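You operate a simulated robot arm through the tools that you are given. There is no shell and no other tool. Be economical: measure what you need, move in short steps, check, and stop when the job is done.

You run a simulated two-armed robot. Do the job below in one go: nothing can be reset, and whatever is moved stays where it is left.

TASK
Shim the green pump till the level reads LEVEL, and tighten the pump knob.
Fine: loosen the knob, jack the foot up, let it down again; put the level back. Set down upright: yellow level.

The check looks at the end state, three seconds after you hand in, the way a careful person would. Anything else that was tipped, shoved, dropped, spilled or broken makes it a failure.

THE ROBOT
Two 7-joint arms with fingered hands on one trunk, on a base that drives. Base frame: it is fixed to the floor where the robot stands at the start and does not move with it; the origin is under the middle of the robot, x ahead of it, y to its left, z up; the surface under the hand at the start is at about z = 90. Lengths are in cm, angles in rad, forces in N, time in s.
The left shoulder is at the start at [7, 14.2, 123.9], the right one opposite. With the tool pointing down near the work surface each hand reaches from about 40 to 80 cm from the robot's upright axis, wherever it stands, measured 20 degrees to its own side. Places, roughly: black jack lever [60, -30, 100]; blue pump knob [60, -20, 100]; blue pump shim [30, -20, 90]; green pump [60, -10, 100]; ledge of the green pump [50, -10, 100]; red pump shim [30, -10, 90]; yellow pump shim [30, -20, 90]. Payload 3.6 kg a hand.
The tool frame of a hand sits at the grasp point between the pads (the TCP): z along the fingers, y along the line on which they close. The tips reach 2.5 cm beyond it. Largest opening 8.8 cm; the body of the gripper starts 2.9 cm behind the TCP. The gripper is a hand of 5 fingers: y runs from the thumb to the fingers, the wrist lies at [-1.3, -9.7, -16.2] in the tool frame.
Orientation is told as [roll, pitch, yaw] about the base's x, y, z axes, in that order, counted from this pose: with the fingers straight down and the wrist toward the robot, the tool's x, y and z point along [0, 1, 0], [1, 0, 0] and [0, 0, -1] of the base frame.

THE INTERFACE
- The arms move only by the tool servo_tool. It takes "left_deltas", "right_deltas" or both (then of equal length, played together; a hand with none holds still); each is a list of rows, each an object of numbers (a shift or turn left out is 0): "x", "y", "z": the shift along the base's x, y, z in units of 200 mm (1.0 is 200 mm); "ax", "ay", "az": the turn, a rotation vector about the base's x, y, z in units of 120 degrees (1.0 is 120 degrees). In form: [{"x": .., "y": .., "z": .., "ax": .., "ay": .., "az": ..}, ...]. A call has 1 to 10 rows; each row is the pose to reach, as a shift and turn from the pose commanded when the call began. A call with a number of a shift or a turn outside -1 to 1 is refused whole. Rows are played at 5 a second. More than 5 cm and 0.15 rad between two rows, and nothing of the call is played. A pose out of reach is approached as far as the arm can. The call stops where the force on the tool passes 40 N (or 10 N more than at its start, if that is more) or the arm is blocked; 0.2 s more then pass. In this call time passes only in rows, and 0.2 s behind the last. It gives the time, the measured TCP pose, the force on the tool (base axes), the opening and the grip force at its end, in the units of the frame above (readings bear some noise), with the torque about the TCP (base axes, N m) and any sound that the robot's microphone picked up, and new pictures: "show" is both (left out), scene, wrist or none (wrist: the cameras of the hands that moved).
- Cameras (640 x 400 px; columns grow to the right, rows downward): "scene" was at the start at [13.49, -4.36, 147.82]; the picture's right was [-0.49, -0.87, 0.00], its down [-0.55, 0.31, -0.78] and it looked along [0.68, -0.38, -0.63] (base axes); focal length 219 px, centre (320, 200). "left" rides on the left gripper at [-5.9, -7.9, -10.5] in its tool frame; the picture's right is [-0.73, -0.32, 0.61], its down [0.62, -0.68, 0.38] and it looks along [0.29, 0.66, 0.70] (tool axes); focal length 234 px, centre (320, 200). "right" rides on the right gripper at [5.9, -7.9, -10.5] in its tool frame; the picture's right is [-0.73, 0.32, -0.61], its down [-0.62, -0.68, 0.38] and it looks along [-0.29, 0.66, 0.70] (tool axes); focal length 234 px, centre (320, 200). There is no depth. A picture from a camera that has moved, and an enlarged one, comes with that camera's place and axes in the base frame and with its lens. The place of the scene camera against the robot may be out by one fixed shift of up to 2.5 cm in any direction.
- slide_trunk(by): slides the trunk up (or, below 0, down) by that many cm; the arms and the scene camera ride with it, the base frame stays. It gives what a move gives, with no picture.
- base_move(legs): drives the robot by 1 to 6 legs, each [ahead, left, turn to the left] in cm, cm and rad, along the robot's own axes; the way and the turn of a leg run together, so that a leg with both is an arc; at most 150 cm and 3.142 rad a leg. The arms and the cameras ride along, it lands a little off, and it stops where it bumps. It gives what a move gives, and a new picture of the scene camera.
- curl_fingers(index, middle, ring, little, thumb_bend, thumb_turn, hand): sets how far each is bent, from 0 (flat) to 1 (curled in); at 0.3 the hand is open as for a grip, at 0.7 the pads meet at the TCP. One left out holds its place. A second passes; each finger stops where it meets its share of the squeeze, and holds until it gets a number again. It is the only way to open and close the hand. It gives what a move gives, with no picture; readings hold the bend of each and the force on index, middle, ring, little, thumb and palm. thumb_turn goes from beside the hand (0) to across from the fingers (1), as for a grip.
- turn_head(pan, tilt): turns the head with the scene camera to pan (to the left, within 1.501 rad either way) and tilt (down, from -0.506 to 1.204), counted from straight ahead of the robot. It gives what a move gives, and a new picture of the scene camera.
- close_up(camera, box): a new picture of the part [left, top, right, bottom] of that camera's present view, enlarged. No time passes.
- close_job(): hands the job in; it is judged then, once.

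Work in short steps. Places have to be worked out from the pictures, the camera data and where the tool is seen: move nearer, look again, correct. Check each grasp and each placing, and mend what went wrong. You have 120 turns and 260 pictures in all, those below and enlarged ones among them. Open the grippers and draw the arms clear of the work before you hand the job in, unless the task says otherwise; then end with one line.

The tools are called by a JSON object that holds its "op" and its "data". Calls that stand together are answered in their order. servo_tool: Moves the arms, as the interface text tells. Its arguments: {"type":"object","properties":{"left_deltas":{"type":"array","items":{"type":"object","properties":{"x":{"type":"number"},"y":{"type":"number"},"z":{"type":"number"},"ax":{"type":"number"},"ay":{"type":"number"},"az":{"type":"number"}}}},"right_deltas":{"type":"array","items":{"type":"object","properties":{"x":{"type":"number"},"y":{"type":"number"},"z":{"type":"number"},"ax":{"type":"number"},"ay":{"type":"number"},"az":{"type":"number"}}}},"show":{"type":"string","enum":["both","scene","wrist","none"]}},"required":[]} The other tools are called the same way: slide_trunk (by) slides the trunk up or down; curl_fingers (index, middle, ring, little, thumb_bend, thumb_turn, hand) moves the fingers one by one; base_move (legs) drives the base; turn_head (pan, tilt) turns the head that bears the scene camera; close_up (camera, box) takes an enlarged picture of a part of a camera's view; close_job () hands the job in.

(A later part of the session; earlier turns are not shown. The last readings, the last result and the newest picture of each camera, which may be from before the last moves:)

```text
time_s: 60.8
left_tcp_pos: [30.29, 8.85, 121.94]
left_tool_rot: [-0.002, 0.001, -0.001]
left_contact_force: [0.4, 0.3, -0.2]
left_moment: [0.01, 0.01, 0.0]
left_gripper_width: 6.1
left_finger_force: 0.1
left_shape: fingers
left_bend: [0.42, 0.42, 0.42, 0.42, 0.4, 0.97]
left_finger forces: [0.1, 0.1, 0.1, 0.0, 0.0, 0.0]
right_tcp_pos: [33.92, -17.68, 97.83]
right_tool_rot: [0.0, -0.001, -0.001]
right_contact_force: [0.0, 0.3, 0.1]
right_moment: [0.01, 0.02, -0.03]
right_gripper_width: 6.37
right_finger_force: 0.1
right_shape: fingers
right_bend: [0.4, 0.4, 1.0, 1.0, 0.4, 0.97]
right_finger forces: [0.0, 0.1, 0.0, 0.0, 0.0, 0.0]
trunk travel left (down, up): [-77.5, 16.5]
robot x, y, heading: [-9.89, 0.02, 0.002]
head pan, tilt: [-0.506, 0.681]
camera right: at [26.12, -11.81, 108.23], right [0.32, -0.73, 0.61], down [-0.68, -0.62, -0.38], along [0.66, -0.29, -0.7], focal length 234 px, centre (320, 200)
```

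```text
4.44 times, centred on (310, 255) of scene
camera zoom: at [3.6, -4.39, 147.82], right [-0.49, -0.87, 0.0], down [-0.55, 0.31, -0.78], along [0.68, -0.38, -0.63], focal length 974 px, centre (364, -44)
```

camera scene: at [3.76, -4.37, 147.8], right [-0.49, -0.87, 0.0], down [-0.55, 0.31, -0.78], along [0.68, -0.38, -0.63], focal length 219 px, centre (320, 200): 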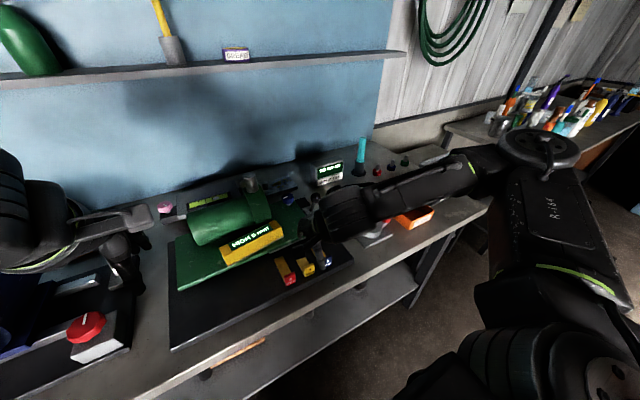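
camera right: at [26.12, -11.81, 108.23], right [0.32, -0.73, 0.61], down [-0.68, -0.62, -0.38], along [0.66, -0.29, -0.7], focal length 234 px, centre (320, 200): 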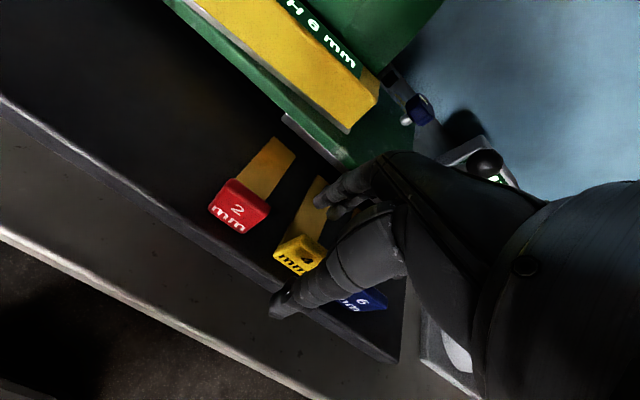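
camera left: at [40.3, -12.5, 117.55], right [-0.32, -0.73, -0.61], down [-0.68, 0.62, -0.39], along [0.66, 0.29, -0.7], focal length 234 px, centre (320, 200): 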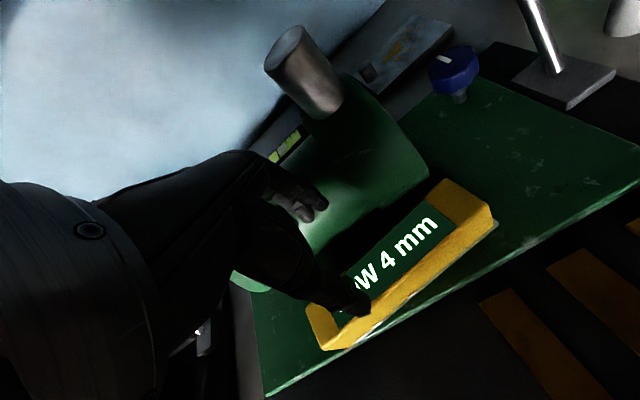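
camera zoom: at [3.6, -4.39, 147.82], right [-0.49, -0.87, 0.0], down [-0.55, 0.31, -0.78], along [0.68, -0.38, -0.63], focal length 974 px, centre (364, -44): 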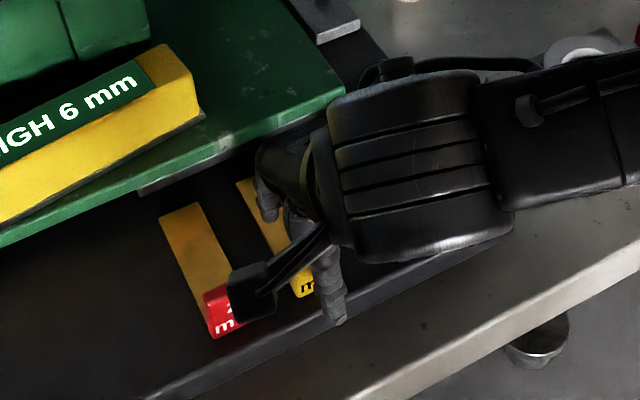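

The tab sits between thumb and index. I lower to z≈96 with a small shift and close thumb, index and middle.

{"op": "servo_tool", "data": {"right_deltas": [{"x": 0.02, "y": 0.025, "z": -0.05}, {"x": 0.025, "y": 0.025, "z": -0.095}], "show": "none"}}

{"op": "curl_fingers", "data": {"hand": "right", "index": 0.65, "middle": 0.65, "thumb_bend": 0.62}}

{"op": "servo_tool", "data": {"right_deltas": [{"z": 0.0}], "show": "wrist"}}

```text
time_s: 61.4
left_tcp_pos: [30.37, 8.88, 122.03]
left_tool_rot: [-0.002, -0.001, -0.002]
left_contact_force: [-0.6, -0.1, 0.8]
left_moment: [-0.03, -0.03, 0.01]
left_gripper_width: 6.1
left_finger_force: 0.1
left_shape: fingers
left_bend: [0.42, 0.42, 0.42, 0.42, 0.4, 0.97]
left_finger forces: [0.0, 0.0, 0.0, 0.0, 0.0, 0.0]
right_tcp_pos: [34.31, -17.06, 95.85]
right_tool_rot: [0.001, 0.003, 0.001]
right_contact_force: [0.0, 0.7, -0.1]
right_moment: [-0.02, -0.02, -0.01]
right_gripper_width: 6.41
right_finger_force: 0.2
right_shape: fingers
right_bend: [0.4, 0.4, 1.0, 1.0, 0.4, 0.97]
right_finger forces: [0.0, 0.1, 0.0, 0.1, 0.1, 0.1]
trunk travel left (down, up): [-77.5, 16.5]
robot x, y, heading: [-9.82, -0.08, -0.004]
head pan, tilt: [-0.506, 0.681]
```

```text
time_s: 62.4
left_tcp_pos: [30.36, 8.87, 121.93]
left_tool_rot: [-0.002, -0.001, 0.0]
left_contact_force: [-0.4, -0.2, -0.5]
left_moment: [0.0, -0.01, 0.03]
left_gripper_width: 6.09
left_finger_force: 0.1
left_shape: fingers
left_bend: [0.42, 0.42, 0.42, 0.42, 0.4, 0.97]
left_finger forces: [0.0, 0.0, 0.1, 0.1, 0.1, 0.0]
right_tcp_pos: [34.28, -17.06, 95.73]
right_tool_rot: [0.0, 0.001, 0.0]
right_contact_force: [-0.4, 0.0, -0.8]
right_moment: [0.0, -0.01, 0.0]
right_gripper_width: 1.33
right_finger_force: 0.3
right_shape: fingers
right_bend: [0.65, 0.65, 1.0, 1.0, 0.61, 0.97]
right_finger forces: [0.1, 0.0, 0.1, 0.1, 0.4, 0.1]
trunk travel left (down, up): [-77.5, 16.5]
robot x, y, heading: [-9.88, -0.2, 0.001]
head pan, tilt: [-0.506, 0.681]
```

```text
time_s: 62.8
left_tcp_pos: [30.3, 8.78, 121.99]
left_tool_rot: [-0.002, -0.001, 0.001]
left_contact_force: [-0.4, -0.3, 0.4]
left_moment: [0.0, -0.01, -0.04]
left_gripper_width: 6.11
left_finger_force: 0.1
left_shape: fingers
left_bend: [0.42, 0.42, 0.42, 0.42, 0.4, 0.97]
left_finger forces: [0.0, 0.0, 0.0, 0.0, 0.1, 0.1]
right_tcp_pos: [34.34, -17.04, 95.88]
right_tool_rot: [0.0, 0.002, 0.001]
right_contact_force: [-0.8, -0.4, 0.6]
right_moment: [0.0, -0.01, 0.03]
right_gripper_width: 1.31
right_finger_force: 0.2
right_shape: fingers
right_bend: [0.65, 0.65, 1.0, 1.0, 0.61, 0.97]
right_finger forces: [0.0, 0.0, 0.0, 0.0, 0.1, 0.0]
trunk travel left (down, up): [-77.5, 16.5]
robot x, y, heading: [-10.21, -0.12, -0.0]
head pan, tilt: [-0.506, 0.681]
camera right: at [26.56, -11.36, 106.37], right [0.32, -0.73, 0.61], down [-0.68, -0.62, -0.38], along [0.66, -0.29, -0.7], focal length 234 px, centre (320, 200)
```

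right: 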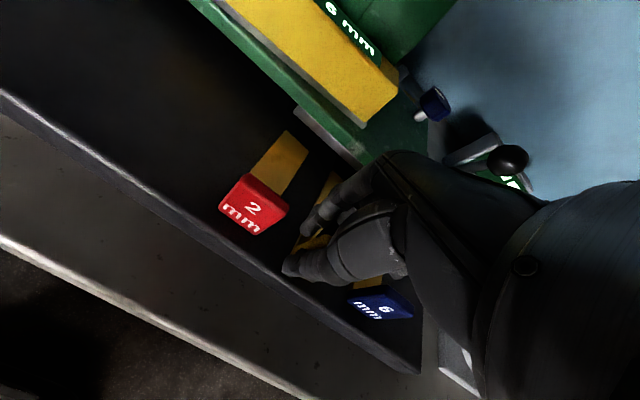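

Barely touching; I squeeze more.

{"op": "curl_fingers", "data": {"hand": "right", "index": 0.85, "middle": 0.85, "thumb_bend": 0.75}}

{"op": "close_up", "data": {"camera": "right", "box": [200, 120, 440, 330]}}

{"op": "close_up", "data": {"camera": "scene", "box": [260, 230, 340, 290]}}

```text
time_s: 63.8
left_tcp_pos: [30.37, 8.79, 121.93]
left_tool_rot: [-0.003, 0.002, 0.0]
left_contact_force: [0.5, 0.4, 0.2]
left_moment: [-0.01, 0.03, -0.01]
left_gripper_width: 6.09
left_finger_force: 0.1
left_shape: fingers
left_bend: [0.42, 0.42, 0.42, 0.42, 0.4, 0.97]
left_finger forces: [0.1, 0.0, 0.0, 0.0, 0.0, 0.0]
right_tcp_pos: [34.34, -17.05, 95.89]
right_tool_rot: [-0.002, 0.0, 0.001]
right_contact_force: [-0.7, -0.7, -6.4]
right_moment: [0.02, 0.08, 0.09]
right_gripper_width: 0.36
right_finger_force: 11.1
right_shape: fingers
right_bend: [0.75, 0.73, 1.0, 1.0, 0.64, 0.97]
right_finger forces: [5.3, 5.8, 0.0, 0.0, 10.9, 0.1]
trunk travel left (down, up): [-77.5, 16.5]
robot x, y, heading: [-9.97, -0.07, 0.002]
head pan, tilt: [-0.506, 0.681]
```

```text
1.90 times, centred on (320, 225) of right
camera zoom: at [26.62, -11.39, 106.32], right [0.32, -0.73, 0.61], down [-0.68, -0.62, -0.38], along [0.66, -0.29, -0.7], focal length 446 px, centre (320, 152)
```

zoom: 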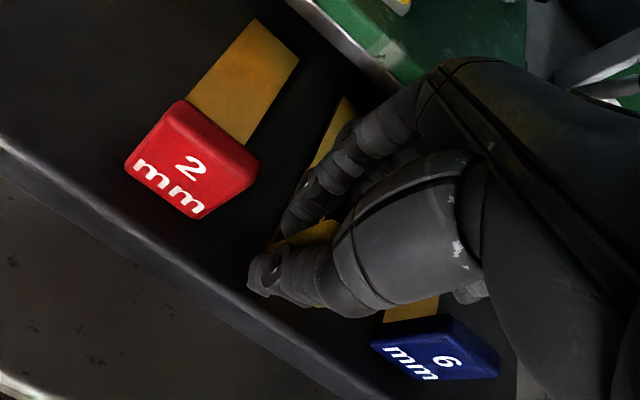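

```text
6.67 times, centred on (300, 260) of scene
camera zoom: at [3.67, -4.4, 147.81], right [-0.49, -0.87, 0.0], down [-0.55, 0.31, -0.78], along [0.68, -0.38, -0.63], focal length 1460 px, centre (453, -200)
```

zoom: 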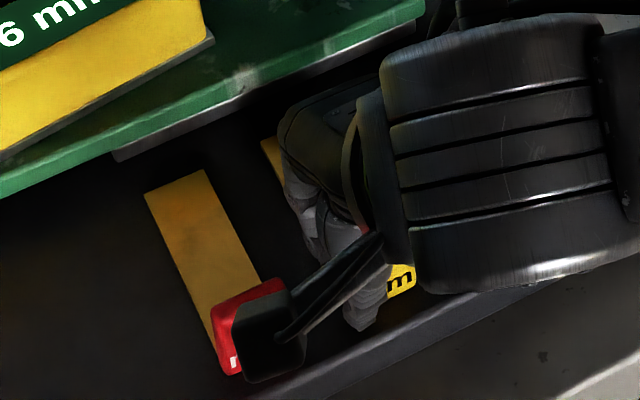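

Good pinch (about 11 N both sides). I lift 2 mm and slide forward 4 cm, then check.

{"op": "servo_tool", "data": {"right_deltas": [{"z": 0.01}, {"x": 0.05, "z": 0.01}, {"x": 0.1, "z": 0.01}, {"x": 0.15, "z": 0.01}, {"x": 0.2, "z": 0.01}], "show": "wrist"}}

{"op": "close_up", "data": {"camera": "scene", "box": [240, 210, 340, 290]}}

{"op": "close_up", "data": {"camera": "right", "box": [200, 120, 440, 330]}}

```text
time_s: 65.0
left_tcp_pos: [30.42, 8.91, 121.87]
left_tool_rot: [-0.001, 0.003, 0.001]
left_contact_force: [0.8, 0.0, -0.5]
left_moment: [0.01, 0.01, -0.01]
left_gripper_width: 6.11
left_finger_force: 0.0
left_shape: fingers
left_bend: [0.42, 0.42, 0.42, 0.42, 0.4, 0.97]
left_finger forces: [0.1, 0.0, 0.0, 0.0, 0.0, 0.1]
right_tcp_pos: [38.45, -17.14, 95.89]
right_tool_rot: [0.001, 0.003, -0.001]
right_contact_force: [0.4, 0.7, -11.0]
right_moment: [-0.02, -0.03, 0.08]
right_gripper_width: 0.4
right_finger_force: 10.3
right_shape: fingers
right_bend: [0.75, 0.74, 1.0, 1.0, 0.63, 0.97]
right_finger forces: [4.7, 5.5, 0.0, 0.1, 10.5, 0.0]
trunk travel left (down, up): [-77.5, 16.5]
robot x, y, heading: [-9.85, 0.04, -0.003]
head pan, tilt: [-0.506, 0.681]
camera right: at [30.73, -11.42, 106.51], right [0.32, -0.73, 0.61], down [-0.68, -0.62, -0.38], along [0.66, -0.29, -0.7], focal length 234 px, centre (320, 200)
```

right: 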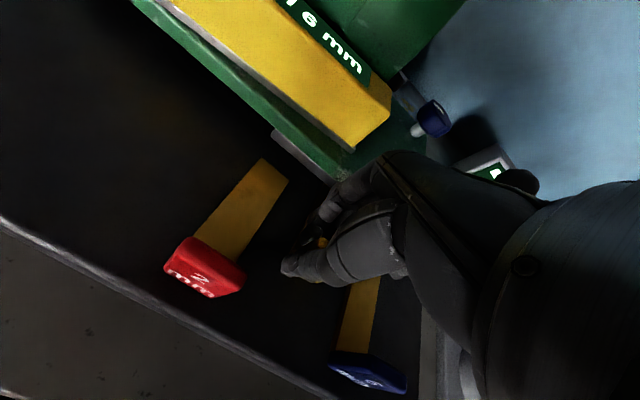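

```text
5.00 times, centred on (290, 250) of scene
camera zoom: at [3.75, -4.39, 147.81], right [-0.49, -0.87, 0.0], down [-0.55, 0.31, -0.78], along [0.68, -0.38, -0.63], focal length 1095 px, centre (470, -50)
```

zoom: 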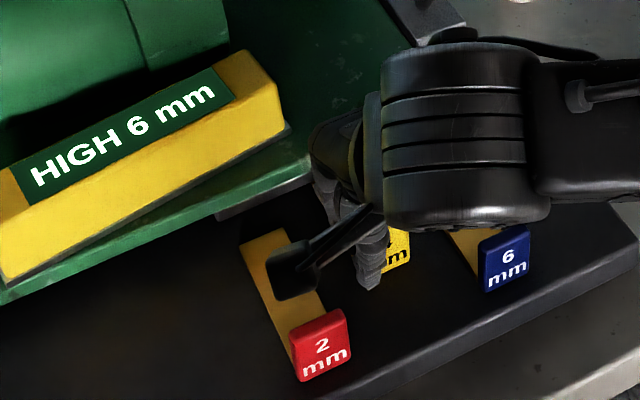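

```text
1.90 times, centred on (320, 225) of right
camera zoom: at [30.73, -11.42, 106.51], right [0.32, -0.73, 0.61], down [-0.68, -0.62, -0.38], along [0.66, -0.29, -0.7], focal length 446 px, centre (320, 152)
```

zoom: 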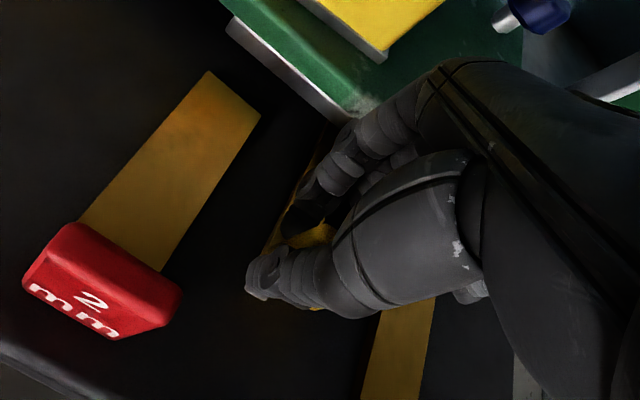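

Sliding straight. I go 2 cm further (the index must not reach the level), watching force.

{"op": "servo_tool", "data": {"right_deltas": [{"x": 0.04}, {"x": 0.07}, {"x": 0.1}], "show": "wrist"}}

{"op": "close_up", "data": {"camera": "scene", "box": [240, 210, 340, 290]}}

{"op": "close_up", "data": {"camera": "right", "box": [240, 90, 440, 290]}}

```text
time_s: 65.8
left_tcp_pos: [29.99, 8.95, 122.18]
left_tool_rot: [-0.001, 0.0, -0.002]
left_contact_force: [0.9, 0.2, 0.4]
left_moment: [0.03, 0.02, 0.02]
left_gripper_width: 6.09
left_finger_force: 0.1
left_shape: fingers
left_bend: [0.42, 0.42, 0.42, 0.42, 0.4, 0.97]
left_finger forces: [0.1, 0.0, 0.0, 0.1, 0.1, 0.1]
right_tcp_pos: [40.02, -17.17, 96.11]
right_tool_rot: [0.001, 0.0, 0.002]
right_contact_force: [-18.4, 0.2, -6.6]
right_moment: [-0.01, 0.1, 0.09]
right_gripper_width: 0.75
right_finger_force: 10.0
right_shape: fingers
right_bend: [0.77, 0.76, 1.0, 1.0, 0.57, 0.96]
right_finger forces: [0.1, 0.5, 0.1, 0.1, 19.4, 0.1]
trunk travel left (down, up): [-77.5, 16.5]
robot x, y, heading: [-9.89, -0.09, -0.0]
head pan, tilt: [-0.506, 0.681]
camera right: at [32.25, -11.43, 106.64], right [0.32, -0.73, 0.61], down [-0.68, -0.62, -0.38], along [0.66, -0.29, -0.7], focal length 234 px, centre (320, 200)
```

right: 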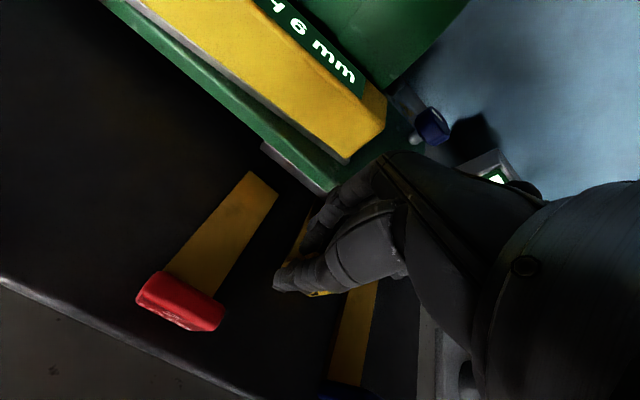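

```text
5.00 times, centred on (290, 250) of scene
camera zoom: at [3.13, -4.4, 147.86], right [-0.49, -0.87, 0.0], down [-0.55, 0.31, -0.78], along [0.68, -0.38, -0.63], focal length 1095 px, centre (470, -50)
```

zoom: 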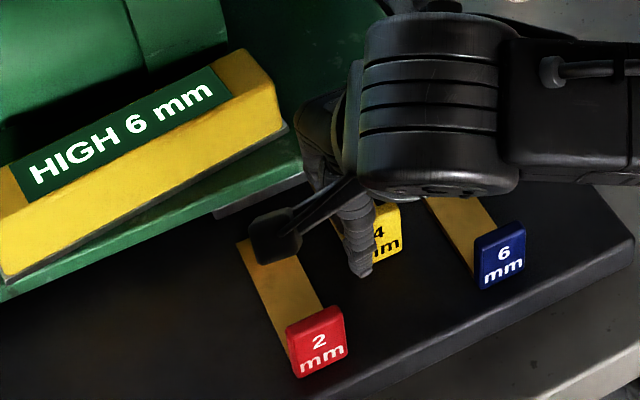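

```text
2.00 times, centred on (340, 190) of right
camera zoom: at [32.25, -11.43, 106.64], right [0.32, -0.73, 0.61], down [-0.68, -0.62, -0.38], along [0.66, -0.29, -0.7], focal length 468 px, centre (280, 220)
```

zoom: 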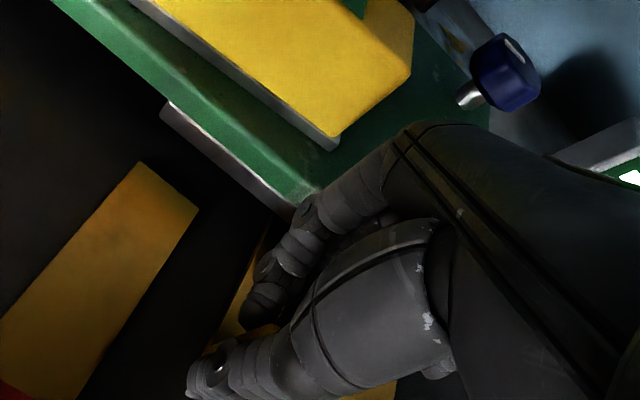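

Resistance appeared (thumb 19 N): the shim may be pitched up against the foot. I ease back slightly, release it so it lies flat, and look.

{"op": "servo_tool", "data": {"right_deltas": [{"x": -0.01, "z": -0.012}], "show": "none"}}

{"op": "curl_fingers", "data": {"hand": "right", "index": 0.55, "middle": 0.55, "thumb_bend": 0.4}}

{"op": "servo_tool", "data": {"right_deltas": [{"z": 0.1}, {"x": -0.15, "z": 0.25}, {"x": -0.3, "z": 0.35}], "show": "wrist"}}

{"op": "close_up", "data": {"camera": "scene", "box": [240, 210, 340, 290]}}

{"op": "close_up", "data": {"camera": "right", "box": [240, 90, 440, 290]}}

```text
time_s: 66.2
left_tcp_pos: [30.05, 8.81, 122.12]
left_tool_rot: [-0.003, -0.001, 0.0]
left_contact_force: [-1.2, 0.1, 0.1]
left_moment: [0.02, -0.01, 0.03]
left_gripper_width: 6.1
left_finger_force: 0.1
left_shape: fingers
left_bend: [0.42, 0.42, 0.42, 0.42, 0.4, 0.97]
left_finger forces: [0.0, 0.0, 0.0, 0.0, 0.1, 0.1]
right_tcp_pos: [40.03, -17.13, 96.06]
right_tool_rot: [0.0, -0.004, 0.0]
right_contact_force: [-13.6, -2.2, 4.3]
right_moment: [-0.01, 0.32, 0.09]
right_gripper_width: 0.73
right_finger_force: 8.9
right_shape: fingers
right_bend: [0.77, 0.76, 1.0, 1.0, 0.58, 0.96]
right_finger forces: [0.5, 1.8, 0.0, 0.1, 16.3, 0.1]
trunk travel left (down, up): [-77.5, 16.5]
robot x, y, heading: [-10.16, 0.18, -0.005]
head pan, tilt: [-0.506, 0.681]
```

```text
time_s: 67.2
left_tcp_pos: [30.18, 8.92, 122.16]
left_tool_rot: [-0.003, 0.001, -0.001]
left_contact_force: [0.6, 0.6, -0.3]
left_moment: [-0.03, 0.02, 0.02]
left_gripper_width: 6.08
left_finger_force: 0.1
left_shape: fingers
left_bend: [0.42, 0.42, 0.42, 0.42, 0.4, 0.97]
left_finger forces: [0.0, 0.0, 0.0, 0.0, 0.0, 0.0]
right_tcp_pos: [40.19, -17.08, 95.79]
right_tool_rot: [0.0, 0.001, 0.001]
right_contact_force: [-2.8, 0.2, 2.9]
right_moment: [0.01, -0.1, -0.02]
right_gripper_width: 4.66
right_finger_force: 1.8
right_shape: fingers
right_bend: [0.55, 0.57, 1.0, 1.0, 0.4, 0.97]
right_finger forces: [0.0, 3.7, 0.0, 0.0, 0.0, 0.0]
trunk travel left (down, up): [-77.5, 16.5]
robot x, y, heading: [-9.89, -0.07, 0.001]
head pan, tilt: [-0.506, 0.681]
```

```text
time_s: 68.0
left_tcp_pos: [30.28, 8.97, 122.05]
left_tool_rot: [0.0, 0.0, 0.001]
left_contact_force: [0.3, -0.6, 0.0]
left_moment: [-0.02, 0.04, 0.0]
left_gripper_width: 6.11
left_finger_force: 0.0
left_shape: fingers
left_bend: [0.42, 0.42, 0.42, 0.42, 0.4, 0.97]
left_finger forces: [0.0, 0.0, 0.0, 0.0, 0.1, 0.0]
right_tcp_pos: [34.13, -17.07, 102.81]
right_tool_rot: [0.0, 0.0, 0.001]
right_contact_force: [-1.1, -0.4, 0.0]
right_moment: [0.0, -0.05, -0.03]
right_gripper_width: 4.68
right_finger_force: 0.1
right_shape: fingers
right_bend: [0.55, 0.55, 1.0, 1.0, 0.4, 0.97]
right_finger forces: [0.0, 0.0, 0.0, 0.1, 0.1, 0.0]
trunk travel left (down, up): [-77.5, 16.5]
robot x, y, heading: [-9.93, -0.03, -0.001]
head pan, tilt: [-0.506, 0.681]
camera right: at [26.34, -11.42, 113.3], right [0.32, -0.73, 0.61], down [-0.68, -0.62, -0.38], along [0.66, -0.29, -0.7], focal length 234 px, centre (320, 200)
```

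right: 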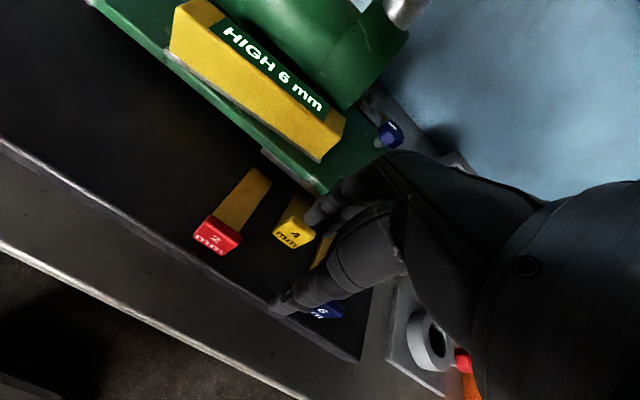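

```text
5.00 times, centred on (290, 250) of scene
camera zoom: at [3.45, -4.34, 147.83], right [-0.49, -0.87, 0.0], down [-0.55, 0.31, -0.78], along [0.68, -0.38, -0.63], focal length 1095 px, centre (470, -50)
```

zoom: 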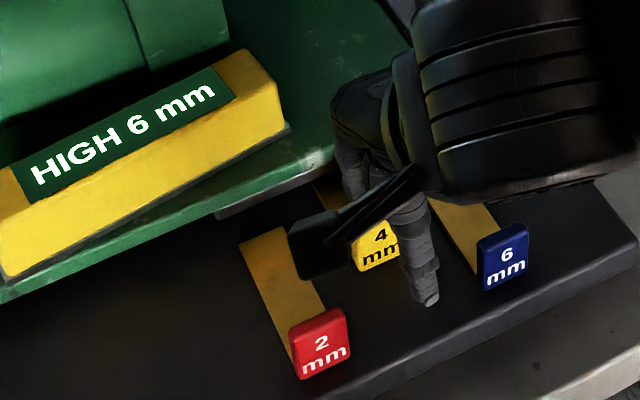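

```text
2.00 times, centred on (340, 190) of right
camera zoom: at [26.34, -11.42, 113.3], right [0.32, -0.73, 0.61], down [-0.68, -0.62, -0.38], along [0.66, -0.29, -0.7], focal length 468 px, centre (280, 220)
```

zoom: 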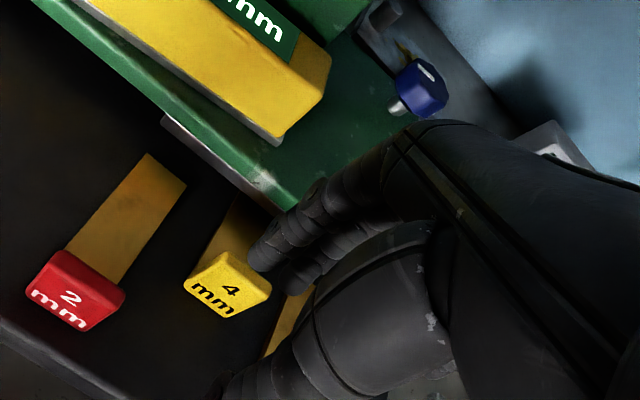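

The shim's tab is now at about (39, −18), lying flat with the tip ~3.5 cm under. I'll push it from behind with straight index and middle fingers: first back up and straighten.

{"op": "servo_tool", "data": {"right_deltas": [{"x": -0.1, "y": -0.05}], "show": "none"}}

{"op": "curl_fingers", "data": {"hand": "right", "index": 0.3, "middle": 0.3, "thumb_bend": 0.5}}

{"op": "servo_tool", "data": {"right_deltas": [{"z": -0.12}, {"z": -0.24}, {"z": -0.34}], "show": "wrist"}}

{"op": "close_up", "data": {"camera": "scene", "box": [240, 210, 340, 290]}}

```text
time_s: 68.3
left_tcp_pos: [30.16, 8.86, 122.02]
left_tool_rot: [0.001, 0.001, 0.0]
left_contact_force: [0.3, -0.6, 0.8]
left_moment: [0.03, -0.04, 0.01]
left_gripper_width: 6.09
left_finger_force: 0.1
left_shape: fingers
left_bend: [0.42, 0.42, 0.42, 0.42, 0.4, 0.97]
left_finger forces: [0.1, 0.0, 0.0, 0.0, 0.0, 0.1]
right_tcp_pos: [32.13, -18.28, 102.87]
right_tool_rot: [0.0, 0.0, 0.0]
right_contact_force: [-0.4, -0.1, 0.4]
right_moment: [0.04, 0.06, 0.0]
right_gripper_width: 4.65
right_finger_force: 0.1
right_shape: fingers
right_bend: [0.55, 0.55, 1.0, 1.0, 0.4, 0.97]
right_finger forces: [0.0, 0.0, 0.0, 0.0, 0.1, 0.0]
trunk travel left (down, up): [-77.5, 16.5]
robot x, y, heading: [-9.97, 0.22, -0.001]
head pan, tilt: [-0.506, 0.681]
```

```text
time_s: 69.3
left_tcp_pos: [30.32, 8.83, 122.02]
left_tool_rot: [-0.002, 0.001, 0.0]
left_contact_force: [-0.7, 0.3, -0.3]
left_moment: [0.0, -0.01, 0.0]
left_gripper_width: 6.09
left_finger_force: 0.1
left_shape: fingers
left_bend: [0.42, 0.42, 0.42, 0.42, 0.4, 0.97]
left_finger forces: [0.0, 0.0, 0.1, 0.0, 0.0, 0.1]
right_tcp_pos: [32.33, -18.19, 102.61]
right_tool_rot: [-0.001, 0.003, -0.001]
right_contact_force: [-0.8, -0.1, 0.3]
right_moment: [-0.02, 0.0, -0.03]
right_gripper_width: 6.36
right_finger_force: 0.1
right_shape: fingers
right_bend: [0.3, 0.3, 1.0, 1.0, 0.5, 0.97]
right_finger forces: [0.1, 0.0, 0.1, 0.1, 0.0, 0.0]
trunk travel left (down, up): [-77.5, 16.5]
robot x, y, heading: [-10.03, -0.1, 0.004]
head pan, tilt: [-0.506, 0.681]
```

```text
time_s: 70.0
left_tcp_pos: [30.0, 8.89, 122.04]
left_tool_rot: [-0.001, -0.002, 0.002]
left_contact_force: [-0.3, -0.1, 0.3]
left_moment: [0.01, -0.02, -0.01]
left_gripper_width: 6.1
left_finger_force: 0.0
left_shape: fingers
left_bend: [0.42, 0.42, 0.42, 0.42, 0.4, 0.97]
left_finger forces: [0.0, 0.1, 0.0, 0.0, 0.0, 0.0]
right_tcp_pos: [32.27, -18.09, 98.49]
right_tool_rot: [0.003, -0.015, 0.007]
right_contact_force: [-2.8, 0.2, 3.3]
right_moment: [0.0, -0.1, -0.04]
right_gripper_width: 6.26
right_finger_force: 2.1
right_shape: fingers
right_bend: [0.31, 0.31, 1.0, 1.0, 0.5, 0.97]
right_finger forces: [1.1, 3.3, 0.0, 0.0, 0.1, 0.1]
trunk travel left (down, up): [-77.5, 16.5]
robot x, y, heading: [-10.17, 0.21, -0.001]
head pan, tilt: [-0.506, 0.681]
stopped in row 3 (right hand): the force on the tool passed its limit at 59 N (the readings are from after the stop); the commanded pose is now the measured one
camera right: at [24.25, -12.29, 108.89], right [0.32, -0.73, 0.61], down [-0.67, -0.63, -0.4], along [0.67, -0.28, -0.69], focal length 234 px, centre (320, 200)
```

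right: 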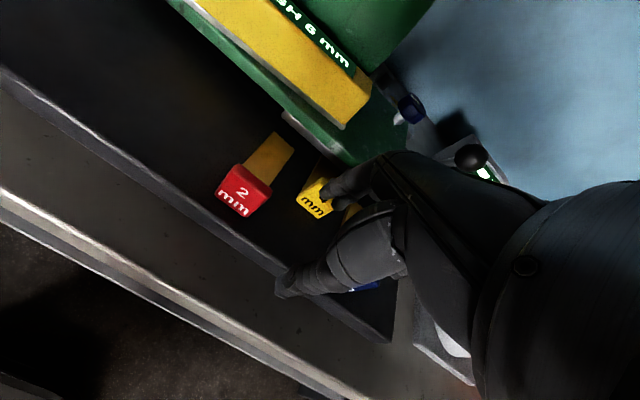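

```text
5.00 times, centred on (290, 250) of scene
camera zoom: at [3.19, -4.34, 147.85], right [-0.49, -0.87, 0.0], down [-0.55, 0.31, -0.78], along [0.68, -0.38, -0.63], focal length 1095 px, centre (470, -50)
```

zoom: 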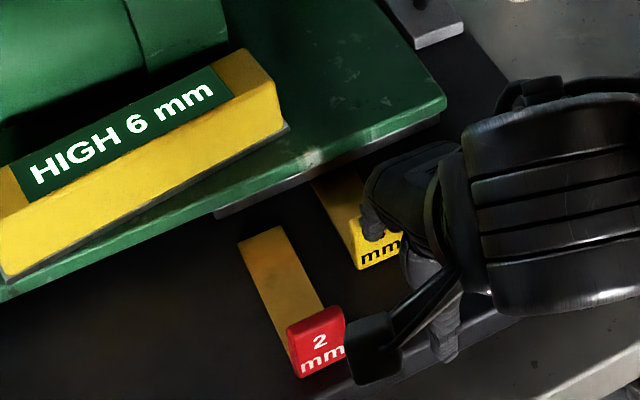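

The fingers landed on top of the tab. I lift, back off 2.4 cm, shift +0.6 in y, and descend behind it.

{"op": "servo_tool", "data": {"right_deltas": [{"z": 0.1}, {"x": -0.12, "y": 0.03, "z": 0.1}, {"x": -0.12, "y": 0.03, "z": -0.05}, {"x": -0.12, "y": 0.03, "z": -0.12}], "show": "wrist"}}

{"op": "close_up", "data": {"camera": "scene", "box": [240, 210, 340, 290]}}

```text
time_s: 71.0
left_tcp_pos: [30.35, 8.82, 121.95]
left_tool_rot: [-0.003, 0.001, -0.001]
left_contact_force: [-0.8, -1.0, -0.1]
left_moment: [-0.04, 0.02, -0.02]
left_gripper_width: 6.09
left_finger_force: 0.1
left_shape: fingers
left_bend: [0.42, 0.42, 0.42, 0.42, 0.4, 0.97]
left_finger forces: [0.1, 0.1, 0.0, 0.0, 0.1, 0.0]
right_tcp_pos: [30.03, -17.34, 95.94]
right_tool_rot: [0.006, -0.014, 0.004]
right_contact_force: [0.1, 0.0, -0.6]
right_moment: [0.0, 0.0, -0.02]
right_gripper_width: 6.34
right_finger_force: 0.0
right_shape: fingers
right_bend: [0.3, 0.3, 1.0, 1.0, 0.5, 0.97]
right_finger forces: [0.1, 0.1, 0.1, 0.0, 0.0, 0.0]
trunk travel left (down, up): [-77.5, 16.5]
robot x, y, heading: [-9.57, 0.02, -0.002]
head pan, tilt: [-0.506, 0.681]
camera right: at [22.09, -11.73, 106.33], right [0.32, -0.73, 0.61], down [-0.67, -0.62, -0.4], along [0.67, -0.28, -0.69], focal length 234 px, centre (320, 200)
```

right: 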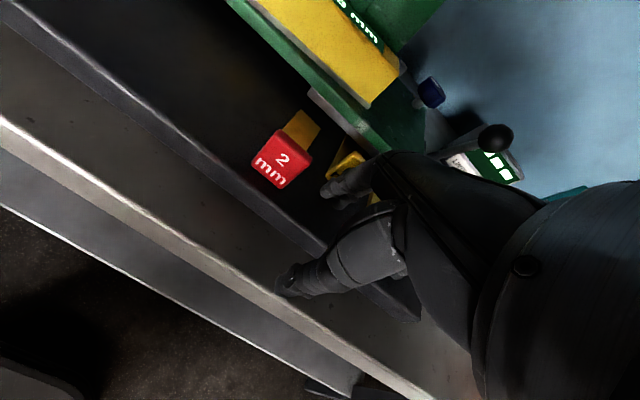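

```text
5.00 times, centred on (290, 250) of scene
camera zoom: at [3.54, -4.39, 147.83], right [-0.49, -0.87, 0.0], down [-0.55, 0.31, -0.78], along [0.68, -0.38, -0.63], focal length 1095 px, centre (470, -50)
```

zoom: 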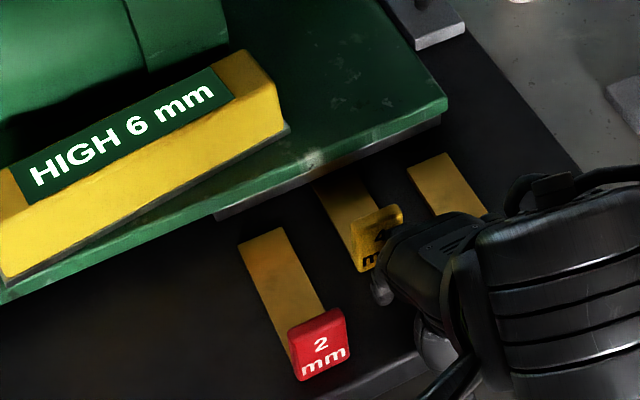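

Fingers are behind the tab now. I push forward in small steps.

{"op": "servo_tool", "data": {"right_deltas": [{"x": 0.08}, {"x": 0.15}, {"x": 0.2}, {"x": 0.24}], "show": "none"}}

{"op": "close_up", "data": {"camera": "scene", "box": [240, 210, 340, 290]}}

{"op": "close_up", "data": {"camera": "right", "box": [240, 90, 440, 290]}}

```text
time_s: 72.0
left_tcp_pos: [29.61, 8.94, 122.29]
left_tool_rot: [-0.001, -0.005, -0.003]
left_contact_force: [-0.1, -0.3, -0.5]
left_moment: [-0.01, -0.03, 0.01]
left_gripper_width: 6.1
left_finger_force: 0.2
left_shape: fingers
left_bend: [0.42, 0.42, 0.42, 0.42, 0.4, 0.97]
left_finger forces: [0.0, 0.0, 0.0, 0.0, 0.0, 0.1]
right_tcp_pos: [34.31, -17.28, 96.31]
right_tool_rot: [0.007, -0.021, 0.005]
right_contact_force: [-25.1, -1.9, 18.5]
right_moment: [-0.17, -0.48, -0.19]
right_gripper_width: 4.28
right_finger_force: 15.5
right_shape: fingers
right_bend: [0.52, 0.67, 1.0, 1.0, 0.5, 0.97]
right_finger forces: [10.6, 20.4, 0.0, 0.0, 0.0, 0.1]
trunk travel left (down, up): [-77.5, 16.5]
robot x, y, heading: [-10.15, -0.3, -0.002]
head pan, tilt: [-0.506, 0.681]
```

```text
5.00 times, centred on (290, 250) of scene
camera zoom: at [2.6, -4.3, 147.93], right [-0.49, -0.87, 0.0], down [-0.54, 0.31, -0.78], along [0.68, -0.38, -0.62], focal length 1095 px, centre (470, -50)
```

zoom: 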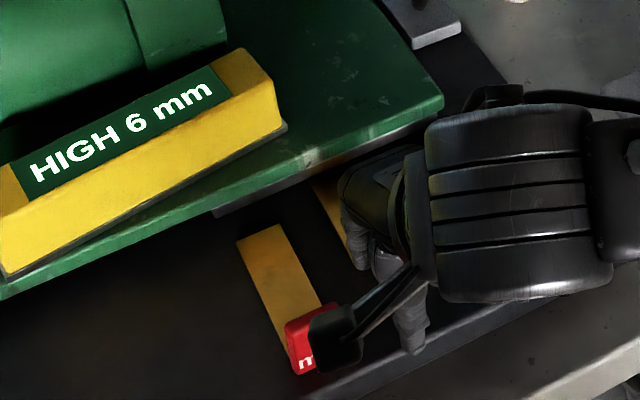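

```text
2.00 times, centred on (340, 190) of right
camera zoom: at [26.24, -11.65, 106.75], right [0.31, -0.73, 0.61], down [-0.67, -0.63, -0.4], along [0.67, -0.28, -0.68], focal length 468 px, centre (280, 220)
```

zoom: 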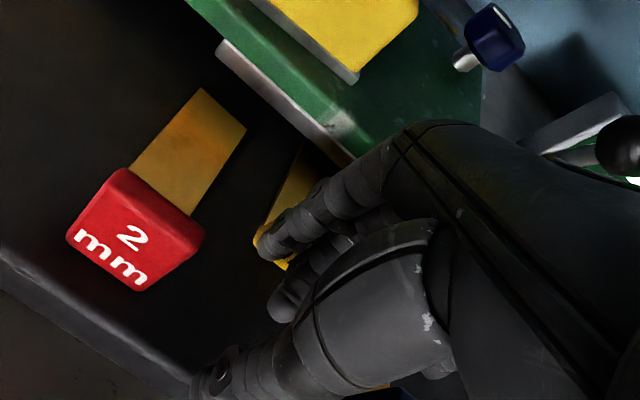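

The shim doesn't move under 25 N; it may be seated against a stop, or blocked. I back off and pitch the hand up for a low look under the plate.

{"op": "servo_tool", "data": {"right_deltas": [{"x": -0.15}, {"x": -0.3, "z": 0.06}, {"x": -0.3, "z": 0.1, "ay": -0.06}, {"x": -0.3, "z": 0.1, "ay": -0.12}, {"x": -0.3, "z": 0.1, "ay": -0.18}, {"x": -0.3, "z": 0.1, "ay": -0.24}], "show": "wrist"}}

{"op": "close_up", "data": {"camera": "right", "box": [220, 60, 420, 240]}}

```text
time_s: 73.4
left_tcp_pos: [30.26, 8.8, 122.02]
left_tool_rot: [-0.002, 0.001, 0.0]
left_contact_force: [-0.3, -0.3, -0.1]
left_moment: [0.0, -0.04, 0.01]
left_gripper_width: 6.07
left_finger_force: 0.1
left_shape: fingers
left_bend: [0.42, 0.42, 0.42, 0.42, 0.4, 0.97]
left_finger forces: [0.0, 0.0, 0.0, 0.0, 0.0, 0.1]
right_tcp_pos: [29.8, -17.15, 97.06]
right_tool_rot: [0.002, -0.517, 0.004]
right_contact_force: [-0.6, -0.9, 0.0]
right_moment: [-0.01, -0.04, -0.02]
right_gripper_width: 6.33
right_finger_force: 0.1
right_shape: fingers
right_bend: [0.3, 0.3, 1.0, 1.0, 0.5, 0.97]
right_finger forces: [0.0, 0.1, 0.1, 0.2, 0.0, 0.0]
right hand out of reach, approached as far as the arm can: row 3, 4, 5, 6
trunk travel left (down, up): [-77.5, 16.5]
robot x, y, heading: [-10.04, 0.08, -0.005]
head pan, tilt: [-0.506, 0.681]
camera right: at [17.77, -11.57, 102.25], right [-0.02, -0.73, 0.69], down [-0.4, -0.62, -0.67], along [0.92, -0.28, -0.28], focal length 234 px, centre (320, 200)
```

right: 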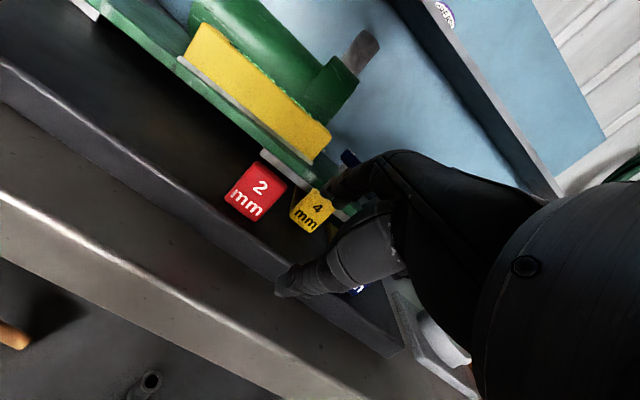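

```text
2.22 times, centred on (320, 150) of right
camera zoom: at [17.77, -11.57, 102.25], right [-0.02, -0.73, 0.69], down [-0.4, -0.62, -0.67], along [0.92, -0.28, -0.28], focal length 520 px, centre (320, 311)
```

zoom: 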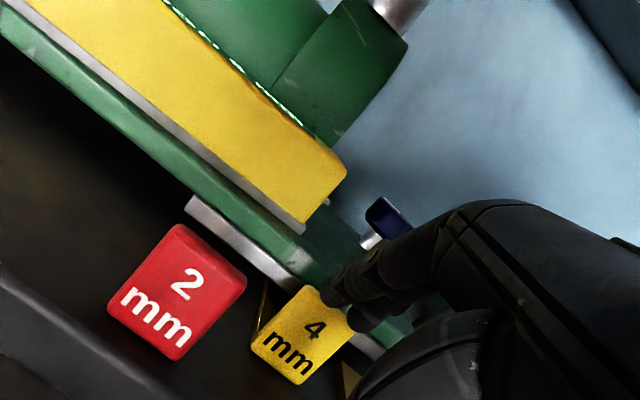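

{"op": "close_up", "data": {"camera": "right", "box": [250, 140, 340, 210]}}

{"op": "close_up", "data": {"camera": "scene", "box": [270, 215, 340, 265]}}

```text
5.71 times, centred on (295, 175) of right
camera zoom: at [17.77, -11.57, 102.25], right [-0.02, -0.73, 0.69], down [-0.4, -0.62, -0.67], along [0.92, -0.28, -0.28], focal length 1338 px, centre (463, 343)
```

zoom: 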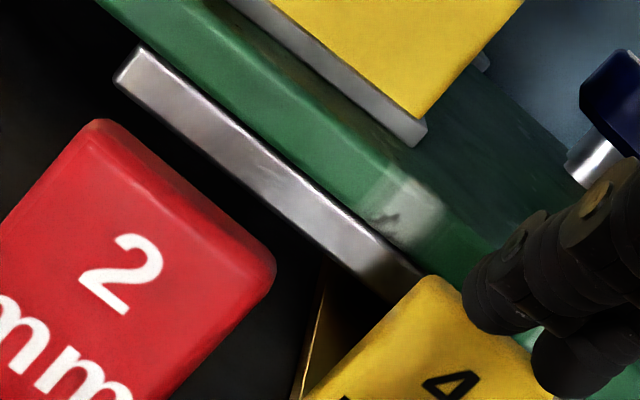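

```text
8.00 times, centred on (305, 240) of scene
camera zoom: at [3.54, -4.39, 147.83], right [-0.49, -0.87, 0.0], down [-0.55, 0.31, -0.78], along [0.68, -0.38, -0.63], focal length 1752 px, centre (440, -120)
```

zoom: 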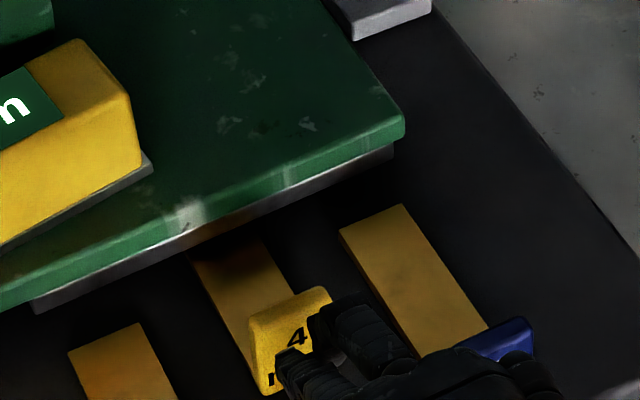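

The blade does enter beneath the steel foot by about 4 cm. Likely it has met its stop. I'll let the jack down and read the level: raise and unpitch the hand, move right, then drive forward again.

{"op": "servo_tool", "data": {"right_deltas": [{"z": 0.2}, {"z": 0.4, "ay": 0.06}, {"z": 0.6, "ay": 0.12}, {"z": 0.75, "ay": 0.18, "y": -0.1}, {"x": 0.1, "z": 0.75, "ay": 0.24, "y": -0.25}, {"x": 0.25, "z": 0.75, "ay": 0.247, "y": -0.4}, {"x": 0.4, "z": 0.75, "ay": 0.247, "y": -0.55}], "show": "none"}}

{"op": "curl_fingers", "data": {"hand": "right", "ring": 0.33, "little": 0.33, "thumb_bend": 0.33, "index": 0.33, "middle": 0.33}}

{"op": "base_move", "data": {"legs": [[10, 0, 0]]}}

```text
time_s: 75.0
left_tcp_pos: [30.52, 8.81, 121.94]
left_tool_rot: [-0.002, 0.0, -0.002]
left_contact_force: [0.3, 0.1, 0.4]
left_moment: [-0.01, 0.01, 0.0]
left_gripper_width: 6.1
left_finger_force: 0.1
left_shape: fingers
left_bend: [0.42, 0.42, 0.42, 0.42, 0.4, 0.97]
left_finger forces: [0.0, 0.0, 0.1, 0.0, 0.1, 0.0]
right_tcp_pos: [38.12, -28.5, 111.82]
right_tool_rot: [0.005, 0.002, 0.005]
right_contact_force: [-0.4, 0.0, -1.2]
right_moment: [0.02, 0.03, 0.03]
right_gripper_width: 10.71
right_finger_force: 0.1
right_shape: fingers
right_bend: [0.0, 0.3, 1.0, 1.0, 0.5, 0.97]
right_finger forces: [0.0, 0.0, 0.0, 0.0, 0.1, 0.1]
right hand out of reach, approached as far as the arm can: row 1, 2, 3, 4
trunk travel left (down, up): [-77.5, 16.5]
robot x, y, heading: [-9.97, -0.0, -0.002]
head pan, tilt: [-0.506, 0.681]
```

```text
time_s: 76.0
left_tcp_pos: [30.32, 8.86, 122.01]
left_tool_rot: [-0.002, 0.004, 0.0]
left_contact_force: [-0.3, -0.6, 0.2]
left_moment: [-0.03, 0.02, -0.01]
left_gripper_width: 6.11
left_finger_force: 0.2
left_shape: fingers
left_bend: [0.42, 0.42, 0.42, 0.42, 0.4, 0.97]
left_finger forces: [0.0, 0.0, 0.1, 0.1, 0.1, 0.0]
right_tcp_pos: [37.93, -28.26, 111.9]
right_tool_rot: [0.005, 0.002, 0.005]
right_contact_force: [0.4, 0.1, 0.8]
right_moment: [-0.02, 0.01, 0.0]
right_gripper_width: 7.85
right_finger_force: 0.2
right_shape: fingers
right_bend: [0.33, 0.33, 0.33, 0.33, 0.33, 0.97]
right_finger forces: [0.1, 0.1, 0.0, 0.0, 0.0, 0.0]
trunk travel left (down, up): [-77.5, 16.5]
robot x, y, heading: [-9.41, 0.12, -0.001]
head pan, tilt: [-0.506, 0.681]
```

```text
time_s: 77.2
left_tcp_pos: [40.36, 8.82, 122.07]
left_tool_rot: [-0.003, 0.0, 0.0]
left_contact_force: [0.4, 0.3, 0.2]
left_moment: [0.0, 0.02, -0.01]
left_gripper_width: 6.06
left_finger_force: 0.1
left_shape: fingers
left_bend: [0.42, 0.42, 0.42, 0.42, 0.4, 0.97]
left_finger forces: [0.0, 0.0, 0.0, 0.0, 0.0, 0.0]
right_tcp_pos: [48.02, -28.29, 111.94]
right_tool_rot: [0.004, 0.0, 0.005]
right_contact_force: [0.0, -0.3, 0.3]
right_moment: [-0.01, -0.02, -0.02]
right_gripper_width: 7.83
right_finger_force: 0.1
right_shape: fingers
right_bend: [0.33, 0.33, 0.33, 0.33, 0.33, 0.97]
right_finger forces: [0.0, 0.0, 0.1, 0.1, 0.1, 0.0]
trunk travel left (down, up): [-77.5, 16.5]
robot x, y, heading: [0.23, 0.04, 0.001]
head pan, tilt: [-0.506, 0.681]
camera scene: at [13.58, -4.37, 147.84], right [-0.48, -0.87, 0.0], down [-0.55, 0.31, -0.78], along [0.68, -0.38, -0.63], focal length 219 px, centre (320, 200)
```

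scene: 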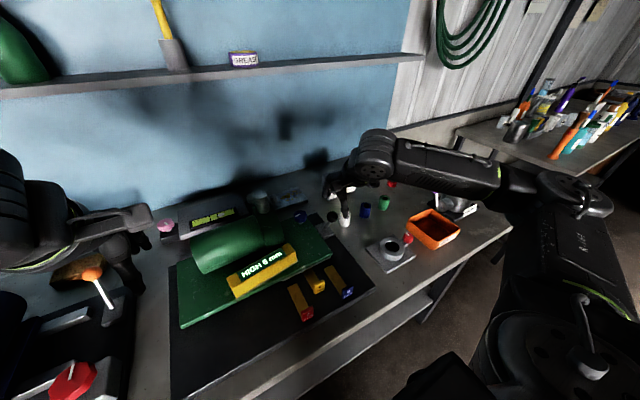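

I zoom to check shim and lever before letting the jack down.

{"op": "close_up", "data": {"camera": "scene", "box": [270, 190, 380, 310]}}

{"op": "close_up", "data": {"camera": "right", "box": [0, 100, 400, 400]}}

```text
3.33 times, centred on (325, 250) of scene
camera zoom: at [13.58, -4.37, 147.84], right [-0.48, -0.87, 0.0], down [-0.55, 0.31, -0.78], along [0.68, -0.38, -0.63], focal length 730 px, centre (303, 33)
```

zoom: 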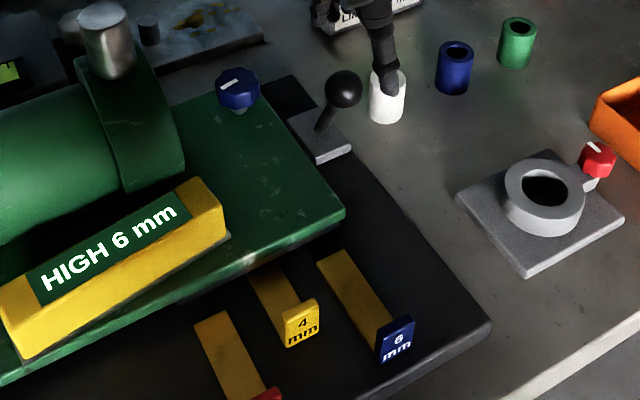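

```text
1.33 times, centred on (200, 250) of right
camera zoom: at [40.15, -22.63, 122.51], right [0.33, -0.73, 0.6], down [-0.68, -0.63, -0.39], along [0.66, -0.28, -0.7], focal length 312 px, centre (480, 133)
```

zoom: 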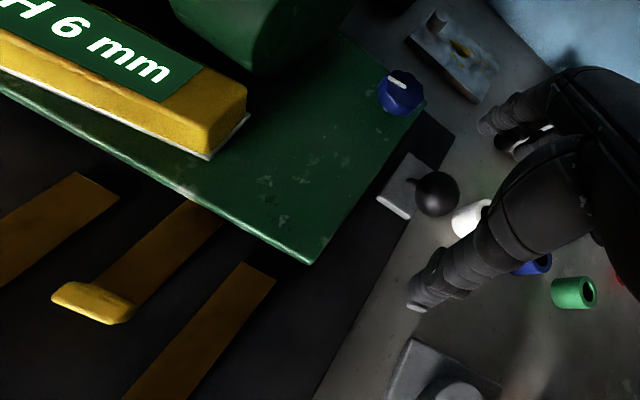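

Shim tip is under the foot and flat. I go back around the lever ball at (51.4, −29.6, 102.5) and cage it.

{"op": "servo_tool", "data": {"right_deltas": [{"x": 0.165, "y": -0.03}, {"x": 0.165, "y": -0.03, "z": -0.2}, {"x": 0.165, "y": -0.03, "z": -0.35}, {"x": 0.165, "y": -0.03, "z": -0.455}], "show": "none"}}

{"op": "curl_fingers", "data": {"hand": "right", "index": 0.63, "middle": 0.63, "ring": 0.63, "little": 0.6, "thumb_bend": 0.62}}

{"op": "close_up", "data": {"camera": "scene", "box": [270, 160, 370, 240]}}

```text
time_s: 78.2
left_tcp_pos: [40.37, 9.0, 122.03]
left_tool_rot: [-0.002, 0.001, -0.001]
left_contact_force: [-0.2, 0.2, 0.8]
left_moment: [-0.03, 0.01, 0.01]
left_gripper_width: 6.09
left_finger_force: 0.0
left_shape: fingers
left_bend: [0.42, 0.42, 0.42, 0.42, 0.4, 0.97]
left_finger forces: [0.0, 0.1, 0.0, 0.0, 0.0, 0.0]
right_tcp_pos: [51.54, -28.84, 102.71]
right_tool_rot: [0.003, 0.002, 0.005]
right_contact_force: [-1.0, 0.6, 0.1]
right_moment: [-0.01, -0.01, 0.0]
right_gripper_width: 7.83
right_finger_force: 0.1
right_shape: fingers
right_bend: [0.33, 0.33, 0.33, 0.33, 0.33, 0.97]
right_finger forces: [0.0, 0.1, 0.0, 0.1, 0.0, 0.0]
trunk travel left (down, up): [-77.5, 16.5]
robot x, y, heading: [0.11, -0.02, 0.003]
head pan, tilt: [-0.506, 0.681]
```

```text
time_s: 79.2
left_tcp_pos: [40.42, 9.01, 121.93]
left_tool_rot: [-0.002, 0.004, 0.0]
left_contact_force: [-0.8, 1.1, 0.0]
left_moment: [0.0, -0.02, 0.04]
left_gripper_width: 6.09
left_finger_force: 0.0
left_shape: fingers
left_bend: [0.42, 0.42, 0.42, 0.42, 0.4, 0.97]
left_finger forces: [0.1, 0.0, 0.0, 0.0, 0.0, 0.0]
right_tcp_pos: [51.5, -28.74, 102.88]
right_tool_rot: [0.004, 0.003, 0.007]
right_contact_force: [1.2, -0.7, 0.1]
right_moment: [-0.03, -0.08, 0.02]
right_gripper_width: 1.72
right_finger_force: 2.0
right_shape: fingers
right_bend: [0.63, 0.59, 0.63, 0.6, 0.6, 0.97]
right_finger forces: [0.0, 2.7, 0.0, 0.1, 1.9, 0.0]
trunk travel left (down, up): [-77.5, 16.5]
robot x, y, heading: [0.13, -0.04, -0.0]
head pan, tilt: [-0.506, 0.681]
```

```text
5.00 times, centred on (320, 200) of scene
camera zoom: at [13.76, -4.37, 147.82], right [-0.48, -0.87, 0.0], down [-0.55, 0.31, -0.78], along [0.68, -0.38, -0.63], focal length 1095 px, centre (320, 200)
```

zoom: 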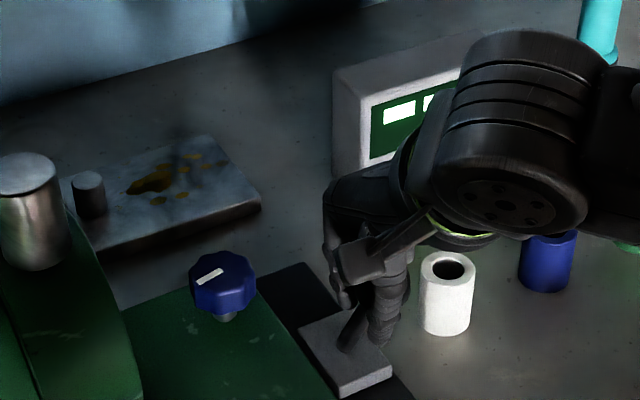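

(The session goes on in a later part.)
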